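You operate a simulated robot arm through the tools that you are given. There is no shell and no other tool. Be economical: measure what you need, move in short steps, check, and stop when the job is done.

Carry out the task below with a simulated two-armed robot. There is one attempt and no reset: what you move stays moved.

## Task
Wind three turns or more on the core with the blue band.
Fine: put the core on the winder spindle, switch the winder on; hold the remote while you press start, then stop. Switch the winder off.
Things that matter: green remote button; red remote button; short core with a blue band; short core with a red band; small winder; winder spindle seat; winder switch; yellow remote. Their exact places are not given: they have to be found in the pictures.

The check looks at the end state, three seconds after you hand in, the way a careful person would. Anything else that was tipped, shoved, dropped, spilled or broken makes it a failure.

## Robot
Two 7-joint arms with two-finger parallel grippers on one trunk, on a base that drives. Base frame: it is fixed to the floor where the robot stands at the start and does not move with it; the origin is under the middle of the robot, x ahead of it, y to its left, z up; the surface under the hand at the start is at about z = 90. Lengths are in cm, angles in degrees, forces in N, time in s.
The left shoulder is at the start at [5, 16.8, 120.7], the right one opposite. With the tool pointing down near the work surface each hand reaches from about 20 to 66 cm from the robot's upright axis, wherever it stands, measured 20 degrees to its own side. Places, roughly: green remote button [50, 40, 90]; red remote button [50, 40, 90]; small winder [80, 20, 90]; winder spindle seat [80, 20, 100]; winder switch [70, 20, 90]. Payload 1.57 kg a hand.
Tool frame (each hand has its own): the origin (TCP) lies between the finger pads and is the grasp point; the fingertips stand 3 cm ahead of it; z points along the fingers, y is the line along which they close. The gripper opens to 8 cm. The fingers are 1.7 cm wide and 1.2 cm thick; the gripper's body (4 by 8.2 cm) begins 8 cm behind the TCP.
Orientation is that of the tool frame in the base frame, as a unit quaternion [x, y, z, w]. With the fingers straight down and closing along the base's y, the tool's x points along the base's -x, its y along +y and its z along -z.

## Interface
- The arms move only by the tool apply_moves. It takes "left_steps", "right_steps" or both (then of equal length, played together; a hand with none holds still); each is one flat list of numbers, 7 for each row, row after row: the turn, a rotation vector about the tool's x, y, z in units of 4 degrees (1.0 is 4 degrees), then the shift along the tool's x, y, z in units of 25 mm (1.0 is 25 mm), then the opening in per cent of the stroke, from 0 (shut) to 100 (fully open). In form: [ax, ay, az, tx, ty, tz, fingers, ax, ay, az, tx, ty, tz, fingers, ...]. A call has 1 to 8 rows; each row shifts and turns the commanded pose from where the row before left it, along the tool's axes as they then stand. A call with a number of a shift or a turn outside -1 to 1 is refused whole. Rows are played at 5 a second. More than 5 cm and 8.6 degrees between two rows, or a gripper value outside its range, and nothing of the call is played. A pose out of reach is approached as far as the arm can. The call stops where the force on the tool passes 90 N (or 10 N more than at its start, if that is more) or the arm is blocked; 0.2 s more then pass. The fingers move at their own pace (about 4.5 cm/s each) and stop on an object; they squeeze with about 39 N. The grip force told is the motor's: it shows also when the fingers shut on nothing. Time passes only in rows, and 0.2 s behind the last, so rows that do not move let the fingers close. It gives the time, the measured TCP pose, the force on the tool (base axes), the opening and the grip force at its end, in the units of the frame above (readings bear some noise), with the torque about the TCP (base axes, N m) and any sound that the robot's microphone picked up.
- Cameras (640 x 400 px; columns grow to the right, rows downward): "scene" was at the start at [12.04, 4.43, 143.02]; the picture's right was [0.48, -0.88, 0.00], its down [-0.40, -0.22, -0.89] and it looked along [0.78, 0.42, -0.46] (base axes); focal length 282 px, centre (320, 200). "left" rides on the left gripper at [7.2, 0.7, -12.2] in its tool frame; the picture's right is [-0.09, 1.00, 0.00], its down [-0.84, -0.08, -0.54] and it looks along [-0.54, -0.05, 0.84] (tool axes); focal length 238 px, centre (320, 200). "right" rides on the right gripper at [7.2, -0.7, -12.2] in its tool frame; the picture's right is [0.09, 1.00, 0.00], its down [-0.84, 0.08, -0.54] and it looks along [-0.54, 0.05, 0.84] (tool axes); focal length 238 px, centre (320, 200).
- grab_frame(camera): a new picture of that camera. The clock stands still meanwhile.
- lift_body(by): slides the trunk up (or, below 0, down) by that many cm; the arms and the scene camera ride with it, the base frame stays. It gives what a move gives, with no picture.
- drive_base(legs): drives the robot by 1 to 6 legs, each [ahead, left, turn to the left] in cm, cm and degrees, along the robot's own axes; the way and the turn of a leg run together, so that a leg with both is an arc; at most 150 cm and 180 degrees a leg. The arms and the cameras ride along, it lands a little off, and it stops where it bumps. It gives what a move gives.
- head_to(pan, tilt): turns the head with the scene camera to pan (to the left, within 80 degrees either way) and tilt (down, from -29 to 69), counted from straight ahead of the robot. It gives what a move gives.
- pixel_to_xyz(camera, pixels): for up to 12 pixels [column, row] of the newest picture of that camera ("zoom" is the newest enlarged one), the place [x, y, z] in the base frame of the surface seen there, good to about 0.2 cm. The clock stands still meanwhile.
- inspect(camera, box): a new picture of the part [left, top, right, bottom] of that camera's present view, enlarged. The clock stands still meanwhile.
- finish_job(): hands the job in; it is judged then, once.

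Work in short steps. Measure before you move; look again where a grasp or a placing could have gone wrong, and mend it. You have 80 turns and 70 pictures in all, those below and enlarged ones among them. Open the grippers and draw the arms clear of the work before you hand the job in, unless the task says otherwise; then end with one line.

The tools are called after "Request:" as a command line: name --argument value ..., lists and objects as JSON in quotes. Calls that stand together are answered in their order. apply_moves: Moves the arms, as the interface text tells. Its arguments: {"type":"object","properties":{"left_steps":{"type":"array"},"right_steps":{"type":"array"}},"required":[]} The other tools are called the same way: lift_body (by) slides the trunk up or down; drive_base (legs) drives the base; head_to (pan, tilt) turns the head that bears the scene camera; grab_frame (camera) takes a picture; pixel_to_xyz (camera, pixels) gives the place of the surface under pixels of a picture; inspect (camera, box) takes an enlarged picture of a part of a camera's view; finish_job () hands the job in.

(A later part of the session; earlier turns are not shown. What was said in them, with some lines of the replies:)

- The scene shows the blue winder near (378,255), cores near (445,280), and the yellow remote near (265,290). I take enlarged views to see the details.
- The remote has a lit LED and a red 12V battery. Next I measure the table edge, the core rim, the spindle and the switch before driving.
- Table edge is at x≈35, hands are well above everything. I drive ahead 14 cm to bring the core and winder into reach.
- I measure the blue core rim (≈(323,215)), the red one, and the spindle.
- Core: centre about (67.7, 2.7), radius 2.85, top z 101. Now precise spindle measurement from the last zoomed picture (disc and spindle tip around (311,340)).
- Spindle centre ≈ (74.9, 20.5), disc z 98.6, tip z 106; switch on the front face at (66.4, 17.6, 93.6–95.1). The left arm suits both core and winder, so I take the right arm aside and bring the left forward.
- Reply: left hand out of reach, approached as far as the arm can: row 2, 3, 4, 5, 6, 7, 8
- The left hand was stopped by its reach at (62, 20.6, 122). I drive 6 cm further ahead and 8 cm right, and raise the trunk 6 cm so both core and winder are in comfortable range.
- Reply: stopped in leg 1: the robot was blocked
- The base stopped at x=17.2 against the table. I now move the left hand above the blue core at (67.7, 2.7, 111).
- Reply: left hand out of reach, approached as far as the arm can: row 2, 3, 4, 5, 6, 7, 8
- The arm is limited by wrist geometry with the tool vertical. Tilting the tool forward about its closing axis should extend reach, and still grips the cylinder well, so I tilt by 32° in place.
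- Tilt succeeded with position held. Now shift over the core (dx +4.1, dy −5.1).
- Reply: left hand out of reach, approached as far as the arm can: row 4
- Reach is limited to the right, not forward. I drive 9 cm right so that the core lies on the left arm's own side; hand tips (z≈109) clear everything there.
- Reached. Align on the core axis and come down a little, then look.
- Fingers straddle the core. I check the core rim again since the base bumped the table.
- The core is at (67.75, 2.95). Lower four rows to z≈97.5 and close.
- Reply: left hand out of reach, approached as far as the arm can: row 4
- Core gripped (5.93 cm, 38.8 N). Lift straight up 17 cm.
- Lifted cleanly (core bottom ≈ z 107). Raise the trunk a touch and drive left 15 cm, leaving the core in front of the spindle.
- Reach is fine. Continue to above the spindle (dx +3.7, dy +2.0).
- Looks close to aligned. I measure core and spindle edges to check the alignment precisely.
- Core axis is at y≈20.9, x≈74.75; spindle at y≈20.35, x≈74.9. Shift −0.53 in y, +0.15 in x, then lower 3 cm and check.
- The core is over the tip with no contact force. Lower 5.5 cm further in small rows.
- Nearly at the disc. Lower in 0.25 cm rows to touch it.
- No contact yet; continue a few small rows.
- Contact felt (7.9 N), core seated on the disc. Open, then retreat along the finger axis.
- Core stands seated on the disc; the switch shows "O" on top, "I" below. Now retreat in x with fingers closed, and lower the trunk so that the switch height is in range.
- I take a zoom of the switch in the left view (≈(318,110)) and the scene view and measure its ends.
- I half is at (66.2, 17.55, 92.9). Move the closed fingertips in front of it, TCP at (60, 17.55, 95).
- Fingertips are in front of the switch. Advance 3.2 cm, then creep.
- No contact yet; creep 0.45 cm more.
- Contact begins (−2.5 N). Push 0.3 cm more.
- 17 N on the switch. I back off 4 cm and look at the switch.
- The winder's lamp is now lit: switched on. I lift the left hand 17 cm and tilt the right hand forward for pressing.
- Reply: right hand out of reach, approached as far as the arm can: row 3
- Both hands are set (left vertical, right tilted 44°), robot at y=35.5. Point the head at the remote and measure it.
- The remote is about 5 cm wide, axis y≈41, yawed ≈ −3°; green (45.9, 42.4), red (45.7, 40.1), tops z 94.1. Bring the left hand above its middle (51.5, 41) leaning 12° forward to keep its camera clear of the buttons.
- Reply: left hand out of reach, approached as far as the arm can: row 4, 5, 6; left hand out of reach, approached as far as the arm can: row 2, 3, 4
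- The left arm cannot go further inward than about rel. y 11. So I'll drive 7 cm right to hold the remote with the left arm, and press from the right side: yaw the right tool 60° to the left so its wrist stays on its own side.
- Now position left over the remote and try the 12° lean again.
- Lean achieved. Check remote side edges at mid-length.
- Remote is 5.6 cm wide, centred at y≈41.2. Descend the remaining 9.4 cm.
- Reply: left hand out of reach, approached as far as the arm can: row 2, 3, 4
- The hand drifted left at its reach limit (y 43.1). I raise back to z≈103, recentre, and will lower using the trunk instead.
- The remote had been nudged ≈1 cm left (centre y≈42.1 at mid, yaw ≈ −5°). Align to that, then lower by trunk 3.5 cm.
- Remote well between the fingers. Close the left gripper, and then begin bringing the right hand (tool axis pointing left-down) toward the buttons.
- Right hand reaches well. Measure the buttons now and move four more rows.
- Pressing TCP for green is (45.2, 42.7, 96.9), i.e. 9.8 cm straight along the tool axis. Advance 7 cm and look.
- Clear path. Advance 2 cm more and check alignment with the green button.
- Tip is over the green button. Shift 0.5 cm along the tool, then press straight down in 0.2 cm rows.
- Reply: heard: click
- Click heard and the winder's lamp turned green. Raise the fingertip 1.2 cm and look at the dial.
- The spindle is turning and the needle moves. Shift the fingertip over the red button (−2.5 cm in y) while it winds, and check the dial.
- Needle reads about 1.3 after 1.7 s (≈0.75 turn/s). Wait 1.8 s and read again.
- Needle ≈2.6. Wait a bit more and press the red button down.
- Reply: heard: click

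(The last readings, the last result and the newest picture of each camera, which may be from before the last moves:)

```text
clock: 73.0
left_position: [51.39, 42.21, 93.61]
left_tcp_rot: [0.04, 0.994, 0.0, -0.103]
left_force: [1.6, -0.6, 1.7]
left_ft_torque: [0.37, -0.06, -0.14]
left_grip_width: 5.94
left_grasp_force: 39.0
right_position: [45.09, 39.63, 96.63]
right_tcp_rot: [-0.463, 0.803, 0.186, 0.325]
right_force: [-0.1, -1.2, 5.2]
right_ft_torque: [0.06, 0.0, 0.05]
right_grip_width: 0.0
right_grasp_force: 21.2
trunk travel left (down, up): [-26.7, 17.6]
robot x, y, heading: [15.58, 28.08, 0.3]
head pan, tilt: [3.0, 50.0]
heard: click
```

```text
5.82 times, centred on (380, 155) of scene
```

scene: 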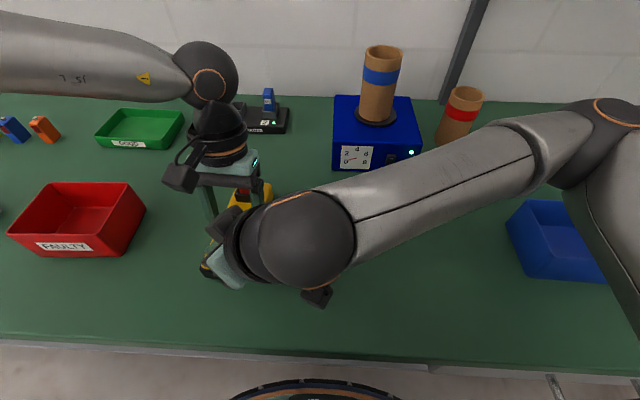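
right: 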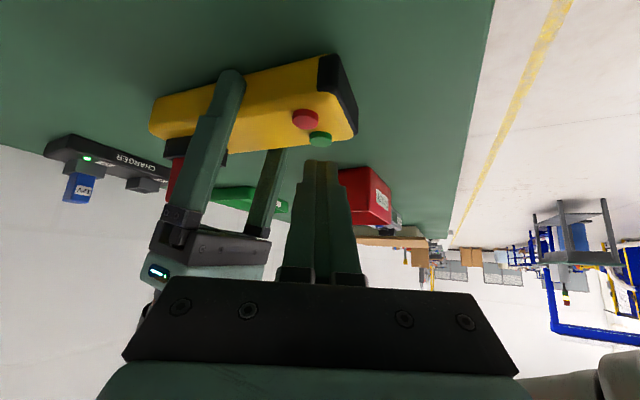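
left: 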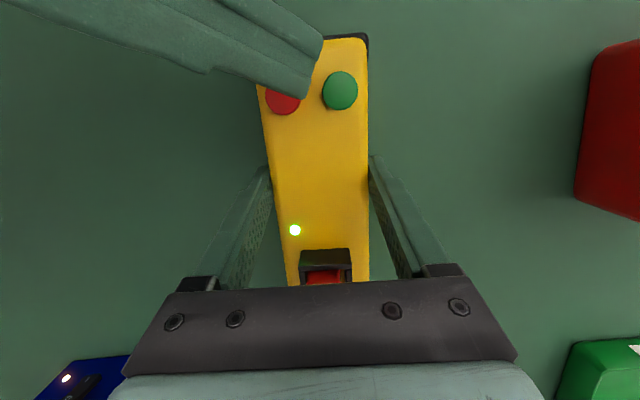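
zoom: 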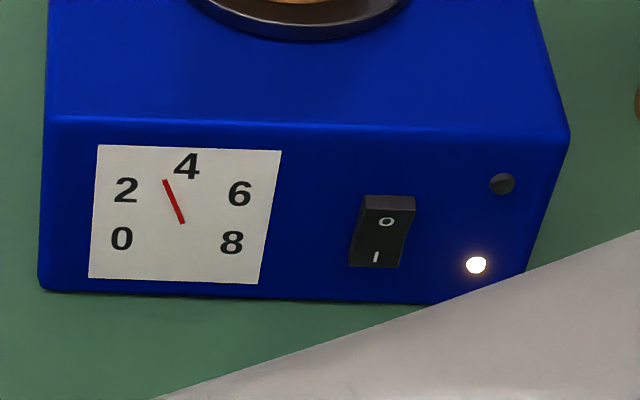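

Click, the needle stopped and the lamp is back to standby. Lift the fingertip and examine the dial and disc mark closely to be sure it is above three.

Request:
apply_moves --right_steps '[0, 0, 0, -0.165, 0, -0.175, 0, 0, 0, 0, -0.165, 0, -0.175, 0, 0, 0, 0, 0, 0, 0, 0]'

Request:
inspect --camera "scene" --box '[325, 145, 385, 180]'

Request:
inspect --camera "scene" --box '[335, 40, 415, 140]'

```text
clock: 73.8
left_position: [51.41, 42.0, 93.66]
left_tcp_rot: [0.042, 0.994, 0.0, -0.104]
left_force: [0.6, -0.4, 3.6]
left_ft_torque: [0.17, 0.01, -0.1]
left_grip_width: 5.97
left_grasp_force: 38.7
right_position: [45.17, 39.72, 97.59]
right_tcp_rot: [-0.462, 0.805, 0.185, 0.323]
right_force: [0.1, 0.4, -0.2]
right_ft_torque: [-0.03, -0.01, -0.02]
right_grip_width: 0.0
right_grasp_force: 21.5
trunk travel left (down, up): [-26.7, 17.6]
robot x, y, heading: [15.55, 27.72, -0.2]
head pan, tilt: [3.0, 50.0]
```

```text
10.67 times, centred on (355, 162) of scene
```

zoom: 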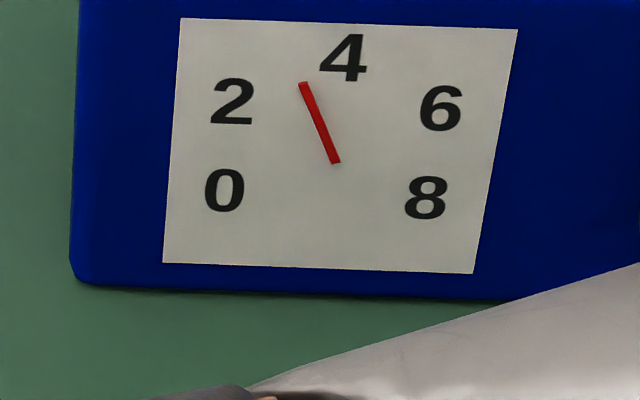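

```text
4.00 times, centred on (375, 90) of scene
```

zoom: 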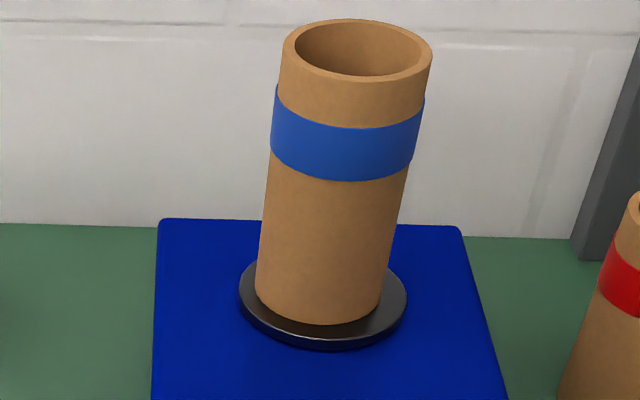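

Needle geometry gives ≈3.2, and the disc mark being at the back agrees (3.1–3.4). Now withdraw the right hand along its axis and away.

Request:
apply_moves --right_steps '[0, 0, 0, 0, 0, -1, 0, 0, 0, 0, 0, 0, -1, 0, 0, 0, 0, 0, 0, -1, 0, 0, 0, 0, 0, 0, -1, 0, 0, 0, 0, 0.4, -0.61, -0.9, 0, 0, 0, 0, 0.4, -0.61, -0.9, 0, 0, 0, 0, 0.4, -0.61, -0.9, 0, 0, 0, 0, 0.4, -0.61, -0.9, 0]'

Request:
apply_moves --left_steps '[0, 0, 0, 0, 0, 0, 100, 0, 0, 0, 0, 0, 0, 100, 0, 0, 0, 0, 0, 0, 100, 0, 0, 0, 0, 0, 0, 100]' --right_steps '[0, 0, 0, 0.4, -0.61, -0.9, 0, 0, 0, 0, 0.4, -0.61, -0.9, 0, 0, 0, 0, 0.4, -0.61, -0.9, 0, 0, 0, 0, 0.4, -0.61, -0.9, 0]'

Request:
lift_body --by 9.5

Request:
grab_frame --camera "scene"

```text
clock: 75.6
left_position: [51.39, 42.11, 93.6]
left_tcp_rot: [0.041, 0.994, 0.0, -0.104]
left_force: [-0.5, -0.4, 3.0]
left_ft_torque: [0.16, -0.07, -0.08]
left_grip_width: 5.95
left_grasp_force: 39.4
right_position: [42.88, 23.05, 109.28]
right_tcp_rot: [-0.463, 0.804, 0.185, 0.324]
right_force: [0.4, 0.6, -0.3]
right_ft_torque: [0.0, 0.01, 0.0]
right_grip_width: 0.01
right_grasp_force: 21.4
right hand out of reach, approached as far as the arm can: row 7
trunk travel left (down, up): [-26.7, 17.6]
robot x, y, heading: [15.4, 27.9, 0.2]
head pan, tilt: [3.0, 50.0]
```

```text
clock: 76.6
left_position: [51.42, 42.12, 93.62]
left_tcp_rot: [0.041, 0.994, -0.001, -0.103]
left_force: [-0.1, -0.2, -0.4]
left_ft_torque: [-0.01, 0.0, 0.02]
left_grip_width: 8.0
left_grasp_force: 0.0
right_position: [43.6, 11.97, 112.92]
right_tcp_rot: [-0.463, 0.803, 0.186, 0.325]
right_force: [-0.8, -0.7, -0.5]
right_ft_torque: [-0.01, -0.01, 0.03]
right_grip_width: 0.0
right_grasp_force: 21.4
trunk travel left (down, up): [-26.7, 17.6]
robot x, y, heading: [15.7, 27.65, 0.5]
head pan, tilt: [3.0, 50.0]
```

```text
clock: 77.9
left_position: [51.38, 42.13, 103.19]
left_tcp_rot: [0.041, 0.994, -0.001, -0.104]
left_force: [-0.1, 0.5, 0.0]
left_ft_torque: [-0.07, 0.01, 0.02]
left_grip_width: 8.0
left_grasp_force: 0.0
right_position: [43.53, 12.23, 122.27]
right_tcp_rot: [-0.463, 0.804, 0.186, 0.324]
right_force: [0.1, 0.1, -0.3]
right_ft_torque: [0.03, -0.02, 0.04]
right_grip_width: 0.01
right_grasp_force: 21.2
trunk travel left (down, up): [-36.2, 8.1]
robot x, y, heading: [15.47, 27.77, -0.0]
head pan, tilt: [3.0, 50.0]
```

```text
15 pictures are left
```

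scene: 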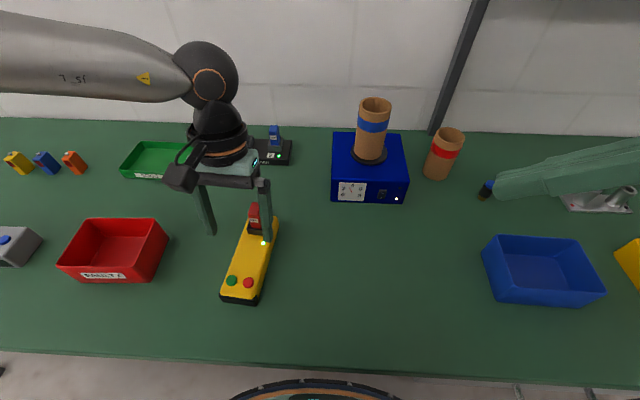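

Remote released, standing fine. Raise the left hand, undo its lean and yaw, and tilt it back to 32° forward for the switch.

Request:
apply_moves --left_steps '[0, 0, 0, 0.21, 0, -0.98, 100, 0, 0, 0, 0.21, 0, -0.98, 100, 0, 0, 0, 0.21, 0, -0.98, 100, 0, 0, 0, 0.21, 0, -0.98, 100, 0, -1, 0, 0, 0, 0, 0, 0, -1, 0, 0, 0, 0, 0, 0, -1, 0, 0, 0, 0, 0, 0, 0, -1, 0, 0, 0, 0]'

Request:
drive_base --legs '[[0, -30, 0]]'

Request:
apply_moves --left_steps '[0, 0, -0.2, 0, 0, 0, 0, 0, -1, 0, 0, 0, 0, 0, 0, -1, 0, 0, 0, 0, 0, 0, -1, 0, 0, 0, 0, 0, 0, -1, 0, 0, 0, 0, 0, 0, -1, 0, 0, 0, 0, 0, 0, -1, 0, 0, 0, 0, 0, 0, -1, 0, 0, 0, 0, 0]'

```text
clock: 79.7
left_position: [51.41, 42.13, 113.16]
left_tcp_rot: [0.006, 1.0, -0.005, 0.001]
left_force: [-0.2, 0.0, 0.2]
left_ft_torque: [0.0, -0.04, 0.02]
left_grip_width: 0.04
left_grasp_force: 4.4
right_position: [43.49, 12.1, 122.37]
right_tcp_rot: [-0.463, 0.803, 0.187, 0.324]
right_force: [-0.4, 0.3, 0.4]
right_ft_torque: [0.01, -0.03, -0.01]
right_grip_width: 0.0
right_grasp_force: 21.5
trunk travel left (down, up): [-36.2, 8.1]
robot x, y, heading: [15.21, 28.05, 0.4]
head pan, tilt: [3.0, 50.0]
```

```text
clock: 82.9
left_position: [51.56, 12.38, 113.19]
left_tcp_rot: [0.004, 1.0, -0.005, 0.001]
left_force: [0.8, -0.2, 0.2]
left_ft_torque: [0.0, -0.03, 0.01]
left_grip_width: 0.01
left_grasp_force: 21.3
right_position: [43.59, -17.84, 122.44]
right_tcp_rot: [-0.463, 0.804, 0.186, 0.324]
right_force: [-0.1, 0.1, 0.7]
right_ft_torque: [0.01, 0.01, 0.01]
right_grip_width: 0.02
right_grasp_force: 21.4
trunk travel left (down, up): [-36.2, 8.1]
robot x, y, heading: [15.53, -2.33, 0.3]
head pan, tilt: [3.0, 50.0]
```

```text
clock: 84.7
left_position: [51.52, 12.35, 113.08]
left_tcp_rot: [-0.003, 0.97, -0.004, 0.242]
left_force: [0.0, 0.2, 0.3]
left_ft_torque: [0.01, 0.0, 0.01]
left_grip_width: 0.0
left_grasp_force: 21.2
right_position: [43.72, -17.71, 122.5]
right_tcp_rot: [-0.463, 0.803, 0.186, 0.325]
right_force: [0.4, -0.5, -0.9]
right_ft_torque: [0.01, 0.02, 0.0]
right_grip_width: 0.0
right_grasp_force: 21.2
trunk travel left (down, up): [-36.2, 8.1]
robot x, y, heading: [15.77, -2.07, 0.1]
head pan, tilt: [3.0, 50.0]
```

Tilt is 28°; add one step and move in front of the switch's upper "O" half: TCP (60, 17.55, 97.2).

Request:
apply_moves --left_steps '[0, -1, 0, 0.061, 0.26, 0.9, 0, 0, 0, 0, 0.061, 0.26, 0.9, 0, 0, 0, 0, 0.061, 0.26, 0.9, 0, 0, 0, 0, 0.061, 0.26, 0.9, 0, 0, 0, 0, 0.061, 0.26, 0.9, 0, 0, 0, 0, 0.061, 0.26, 0.9, 0, 0, 0, 0, 0.061, 0.26, 0.9, 0, 0, 0, 0, 0.061, 0.26, 0.9, 0]'

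Request:
head_to --pan 5 --tilt 38

Request:
grab_frame --camera "scene"

```text
clock: 86.5
left_position: [59.85, 17.38, 97.14]
left_tcp_rot: [-0.003, 0.961, -0.003, 0.277]
left_force: [0.4, -0.3, -0.7]
left_ft_torque: [0.01, 0.0, 0.0]
left_grip_width: 0.0
left_grasp_force: 21.4
right_position: [43.69, -17.7, 122.39]
right_tcp_rot: [-0.464, 0.804, 0.186, 0.323]
right_force: [-0.4, -0.3, -0.2]
right_ft_torque: [0.01, -0.01, -0.03]
right_grip_width: 0.0
right_grasp_force: 20.9
trunk travel left (down, up): [-36.2, 8.1]
robot x, y, heading: [15.65, -1.67, 0.1]
head pan, tilt: [3.0, 50.0]
```

```text
clock: 87.2
left_position: [59.57, 17.46, 97.08]
left_tcp_rot: [-0.004, 0.961, -0.003, 0.276]
left_force: [0.3, 0.3, -0.2]
left_ft_torque: [0.04, 0.02, 0.01]
left_grip_width: 0.0
left_grasp_force: 21.8
right_position: [43.51, -17.8, 122.36]
right_tcp_rot: [-0.463, 0.804, 0.186, 0.324]
right_force: [0.3, 0.3, -0.8]
right_ft_torque: [0.01, 0.01, 0.0]
right_grip_width: 0.02
right_grasp_force: 21.3
trunk travel left (down, up): [-36.2, 8.1]
robot x, y, heading: [15.73, -2.29, 0.1]
head pan, tilt: [5.0, 38.0]
```

```text
14 pictures are left
```

scene: 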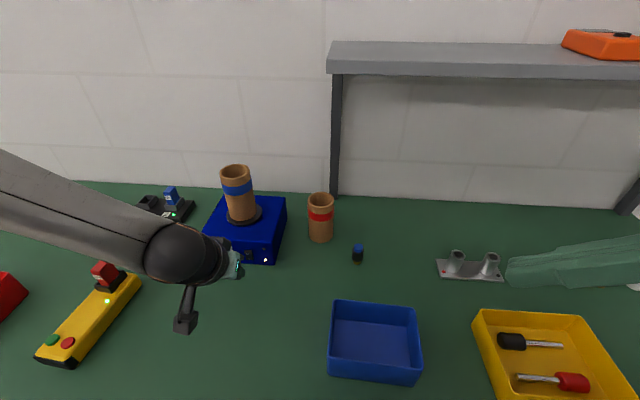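

Advance 3.2 cm then creep to press O.

Request:
apply_moves --left_steps '[0, 0, 0, -0.27, 0, 0.17, 0, 0, 0, 0, -0.27, 0, 0.17, 0, 0, 0, 0, -0.27, 0, 0.17, 0, 0, 0, 0, -0.27, 0, 0.17, 0, 0, 0, 0, -0.1, 0, 0.062, 0]'

Request:
apply_moves --left_steps '[0, 0, 0, -0.05, 0, 0.031, 0, 0, 0, 0, -0.05, 0, 0.031, 0, 0, 0, 0, -0.05, 0, 0.031, 0]'

```text
clock: 88.4
left_position: [63.34, 17.36, 97.22]
left_tcp_rot: [-0.004, 0.961, -0.005, 0.277]
left_force: [-0.1, 0.1, 0.1]
left_ft_torque: [0.01, -0.01, 0.02]
left_grip_width: 0.03
left_grasp_force: 21.5
right_position: [43.68, -17.8, 122.34]
right_tcp_rot: [-0.463, 0.804, 0.186, 0.325]
right_force: [0.3, -0.4, 0.7]
right_ft_torque: [0.04, 0.03, 0.0]
right_grip_width: 0.0
right_grasp_force: 21.2
trunk travel left (down, up): [-36.2, 8.1]
robot x, y, heading: [15.72, -2.13, 0.1]
head pan, tilt: [5.0, 38.0]
```

```text
clock: 89.2
left_position: [63.72, 17.45, 97.18]
left_tcp_rot: [-0.003, 0.961, -0.004, 0.276]
left_force: [-0.3, 0.0, 0.0]
left_ft_torque: [0.0, 0.01, -0.01]
left_grip_width: 0.03
left_grasp_force: 21.6
right_position: [43.68, -17.8, 122.33]
right_tcp_rot: [-0.463, 0.803, 0.187, 0.325]
right_force: [-0.3, 0.7, -0.3]
right_ft_torque: [0.02, -0.02, -0.01]
right_grip_width: 0.0
right_grasp_force: 21.4
trunk travel left (down, up): [-36.2, 8.1]
robot x, y, heading: [15.52, -2.1, 0.1]
head pan, tilt: [5.0, 38.0]
```

Request:
apply_moves --left_steps '[0, 0, 0, -0.05, 0, 0.031, 0, 0, 0, 0, -0.05, 0, 0.031, 0, 0, 0, 0, -0.05, 0, 0.031, 0]'

Request:
inspect --camera "scene" --box '[200, 150, 300, 280]'

```text
clock: 90.0
left_position: [64.13, 17.31, 97.13]
left_tcp_rot: [-0.003, 0.961, -0.003, 0.277]
left_force: [0.1, 0.5, 0.5]
left_ft_torque: [-0.01, -0.02, 0.01]
left_grip_width: 0.0
left_grasp_force: 21.3
right_position: [43.52, -17.96, 122.44]
right_tcp_rot: [-0.463, 0.804, 0.186, 0.324]
right_force: [-0.3, 1.0, 0.0]
right_ft_torque: [0.02, -0.02, -0.01]
right_grip_width: 0.02
right_grasp_force: 20.6
trunk travel left (down, up): [-36.2, 8.1]
robot x, y, heading: [15.67, -2.34, 0.2]
head pan, tilt: [5.0, 38.0]
```

```text
3.08 times, centred on (250, 215) of scene
```

zoom: 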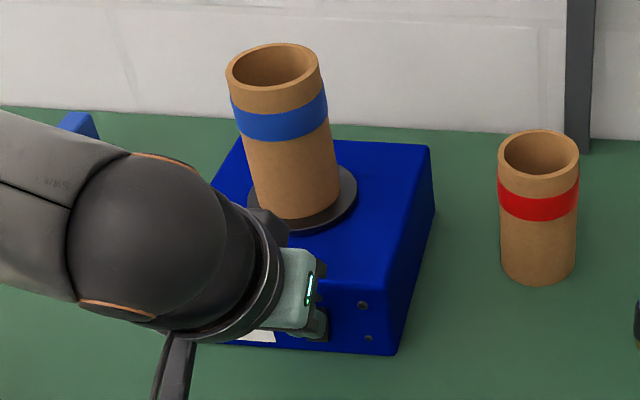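

Both lamps now look dark. Back off and check the switch.

Request:
apply_moves --left_steps '[0, 0, 0, 0.27, 0, -0.17, 0, 0, 0, 0, 0.27, 0, -0.17, 0, 0, 0, 0, 0.27, 0, -0.17, 0, 0, 0, 0, 0.27, 0, -0.17, 0, 0, 0, 0, 0, 0, -0.9, 0, 0, 0, 0, 0, 0, -0.9, 0, 0, 0, 0, 0, 0, -0.9, 0, 0, 0, 0, 0, 0, -0.9, 0]'

Request:
inspect --camera "scene" --box '[200, 150, 300, 280]'

Request:
inspect --camera "left" --box '[240, 60, 440, 200]'

```text
clock: 91.8
left_position: [56.02, 17.35, 104.89]
left_tcp_rot: [-0.005, 0.961, -0.003, 0.275]
left_force: [0.6, -0.4, -0.1]
left_ft_torque: [0.01, -0.02, -0.01]
left_grip_width: 0.01
left_grasp_force: 21.8
right_position: [43.67, -17.87, 122.47]
right_tcp_rot: [-0.465, 0.803, 0.186, 0.323]
right_force: [0.2, -0.5, -0.1]
right_ft_torque: [0.02, 0.04, 0.02]
right_grip_width: 0.0
right_grasp_force: 20.9
trunk travel left (down, up): [-36.2, 8.1]
robot x, y, heading: [15.51, -2.05, 0.4]
head pan, tilt: [5.0, 38.0]
```

```text
3.08 times, centred on (250, 215) of scene
```

zoom: 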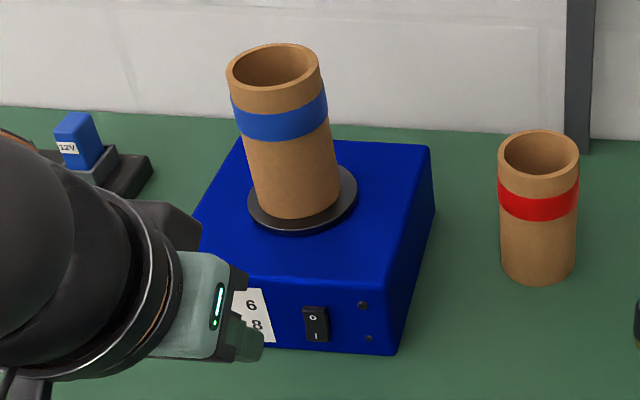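

```text
2.86 times, centred on (340, 130) of left
```

zoom: 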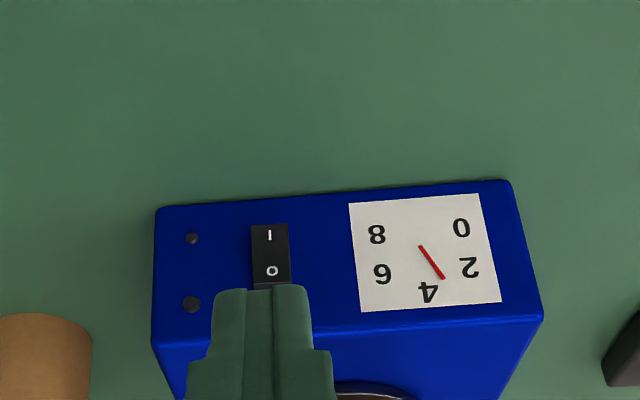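

Lamps are dark, switch at O, needle ≈3.2. Raise the left hand, open both grippers, and back the robot away.

Request:
apply_moves --left_steps '[0, 0, 0, 0, 0, -0.9, 0, 0, 0, 0, 0, 0, -0.9, 0, 0, 0, 0, 0, 0, -0.9, 100, 0, 0, 0, 0, 0, -0.9, 100, 0, 0, 0, 0, 0, 0, 100, 0, 0, 0, 0, 0, 0, 100]' --right_steps '[0, 0, 0, 0, 0, 0, 100, 0, 0, 0, 0, 0, 0, 100, 0, 0, 0, 0, 0, 0, 100, 0, 0, 0, 0, 0, 0, 100, 0, 0, 0, 0, 0, 0, 100, 0, 0, 0, 0, 0, 0, 100]'

Request:
drive_base --legs '[[-15, 0, 0]]'

Request:
head_to --pan 15 --tilt 30

Request:
grab_frame --camera "scene"

```text
clock: 93.2
left_position: [51.33, 17.42, 112.44]
left_tcp_rot: [-0.002, 0.961, -0.004, 0.277]
left_force: [0.8, -1.0, 0.2]
left_ft_torque: [-0.01, -0.01, -0.04]
left_grip_width: 7.99
left_grasp_force: 0.2
right_position: [43.62, -17.84, 122.38]
right_tcp_rot: [-0.464, 0.803, 0.186, 0.324]
right_force: [-0.1, 0.7, 0.1]
right_ft_torque: [-0.02, -0.01, 0.02]
right_grip_width: 8.01
right_grasp_force: 0.0
trunk travel left (down, up): [-36.2, 8.1]
robot x, y, heading: [15.66, -2.12, 0.4]
head pan, tilt: [5.0, 38.0]
```

```text
clock: 94.6
left_position: [36.63, 17.35, 112.41]
left_tcp_rot: [-0.003, 0.961, -0.003, 0.276]
left_force: [0.3, -0.3, 0.0]
left_ft_torque: [0.0, -0.02, 0.02]
left_grip_width: 8.0
left_grasp_force: 0.0
right_position: [28.66, -17.95, 122.38]
right_tcp_rot: [-0.464, 0.803, 0.187, 0.325]
right_force: [-1.2, -0.1, -0.1]
right_ft_torque: [0.0, -0.04, -0.02]
right_grip_width: 8.0
right_grasp_force: 0.1
trunk travel left (down, up): [-36.2, 8.1]
robot x, y, heading: [0.84, -2.33, 0.3]
head pan, tilt: [5.0, 38.0]
```

```text
clock: 95.3
left_position: [36.59, 17.38, 112.36]
left_tcp_rot: [-0.003, 0.961, -0.004, 0.276]
left_force: [-0.6, 0.0, 0.2]
left_ft_torque: [0.0, -0.01, 0.0]
left_grip_width: 7.99
left_grasp_force: 0.1
right_position: [28.75, -17.82, 122.37]
right_tcp_rot: [-0.463, 0.804, 0.186, 0.324]
right_force: [0.3, 0.3, -0.5]
right_ft_torque: [0.01, -0.02, -0.04]
right_grip_width: 7.99
right_grasp_force: 0.1
trunk travel left (down, up): [-36.2, 8.1]
robot x, y, heading: [0.72, -2.08, 0.5]
head pan, tilt: [15.0, 30.0]
```

```text
10 pictures are left
```

scene: 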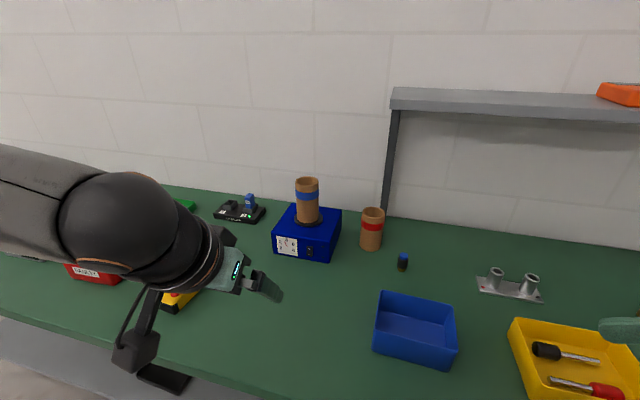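

All is in place: core seated, winder off, grippers open, arms clear. I hand in.

Request:
finish_job

```text
The job is handed in.
```

The blue-banded core is on the winder spindle with about 3.2 turns wound, by the dial, and the winder is switched off. The remote got nudged about 1 cm left when the left hand first came down on it. Nothing else moved that I could see, though the arm hid part of the bench in the last picture.
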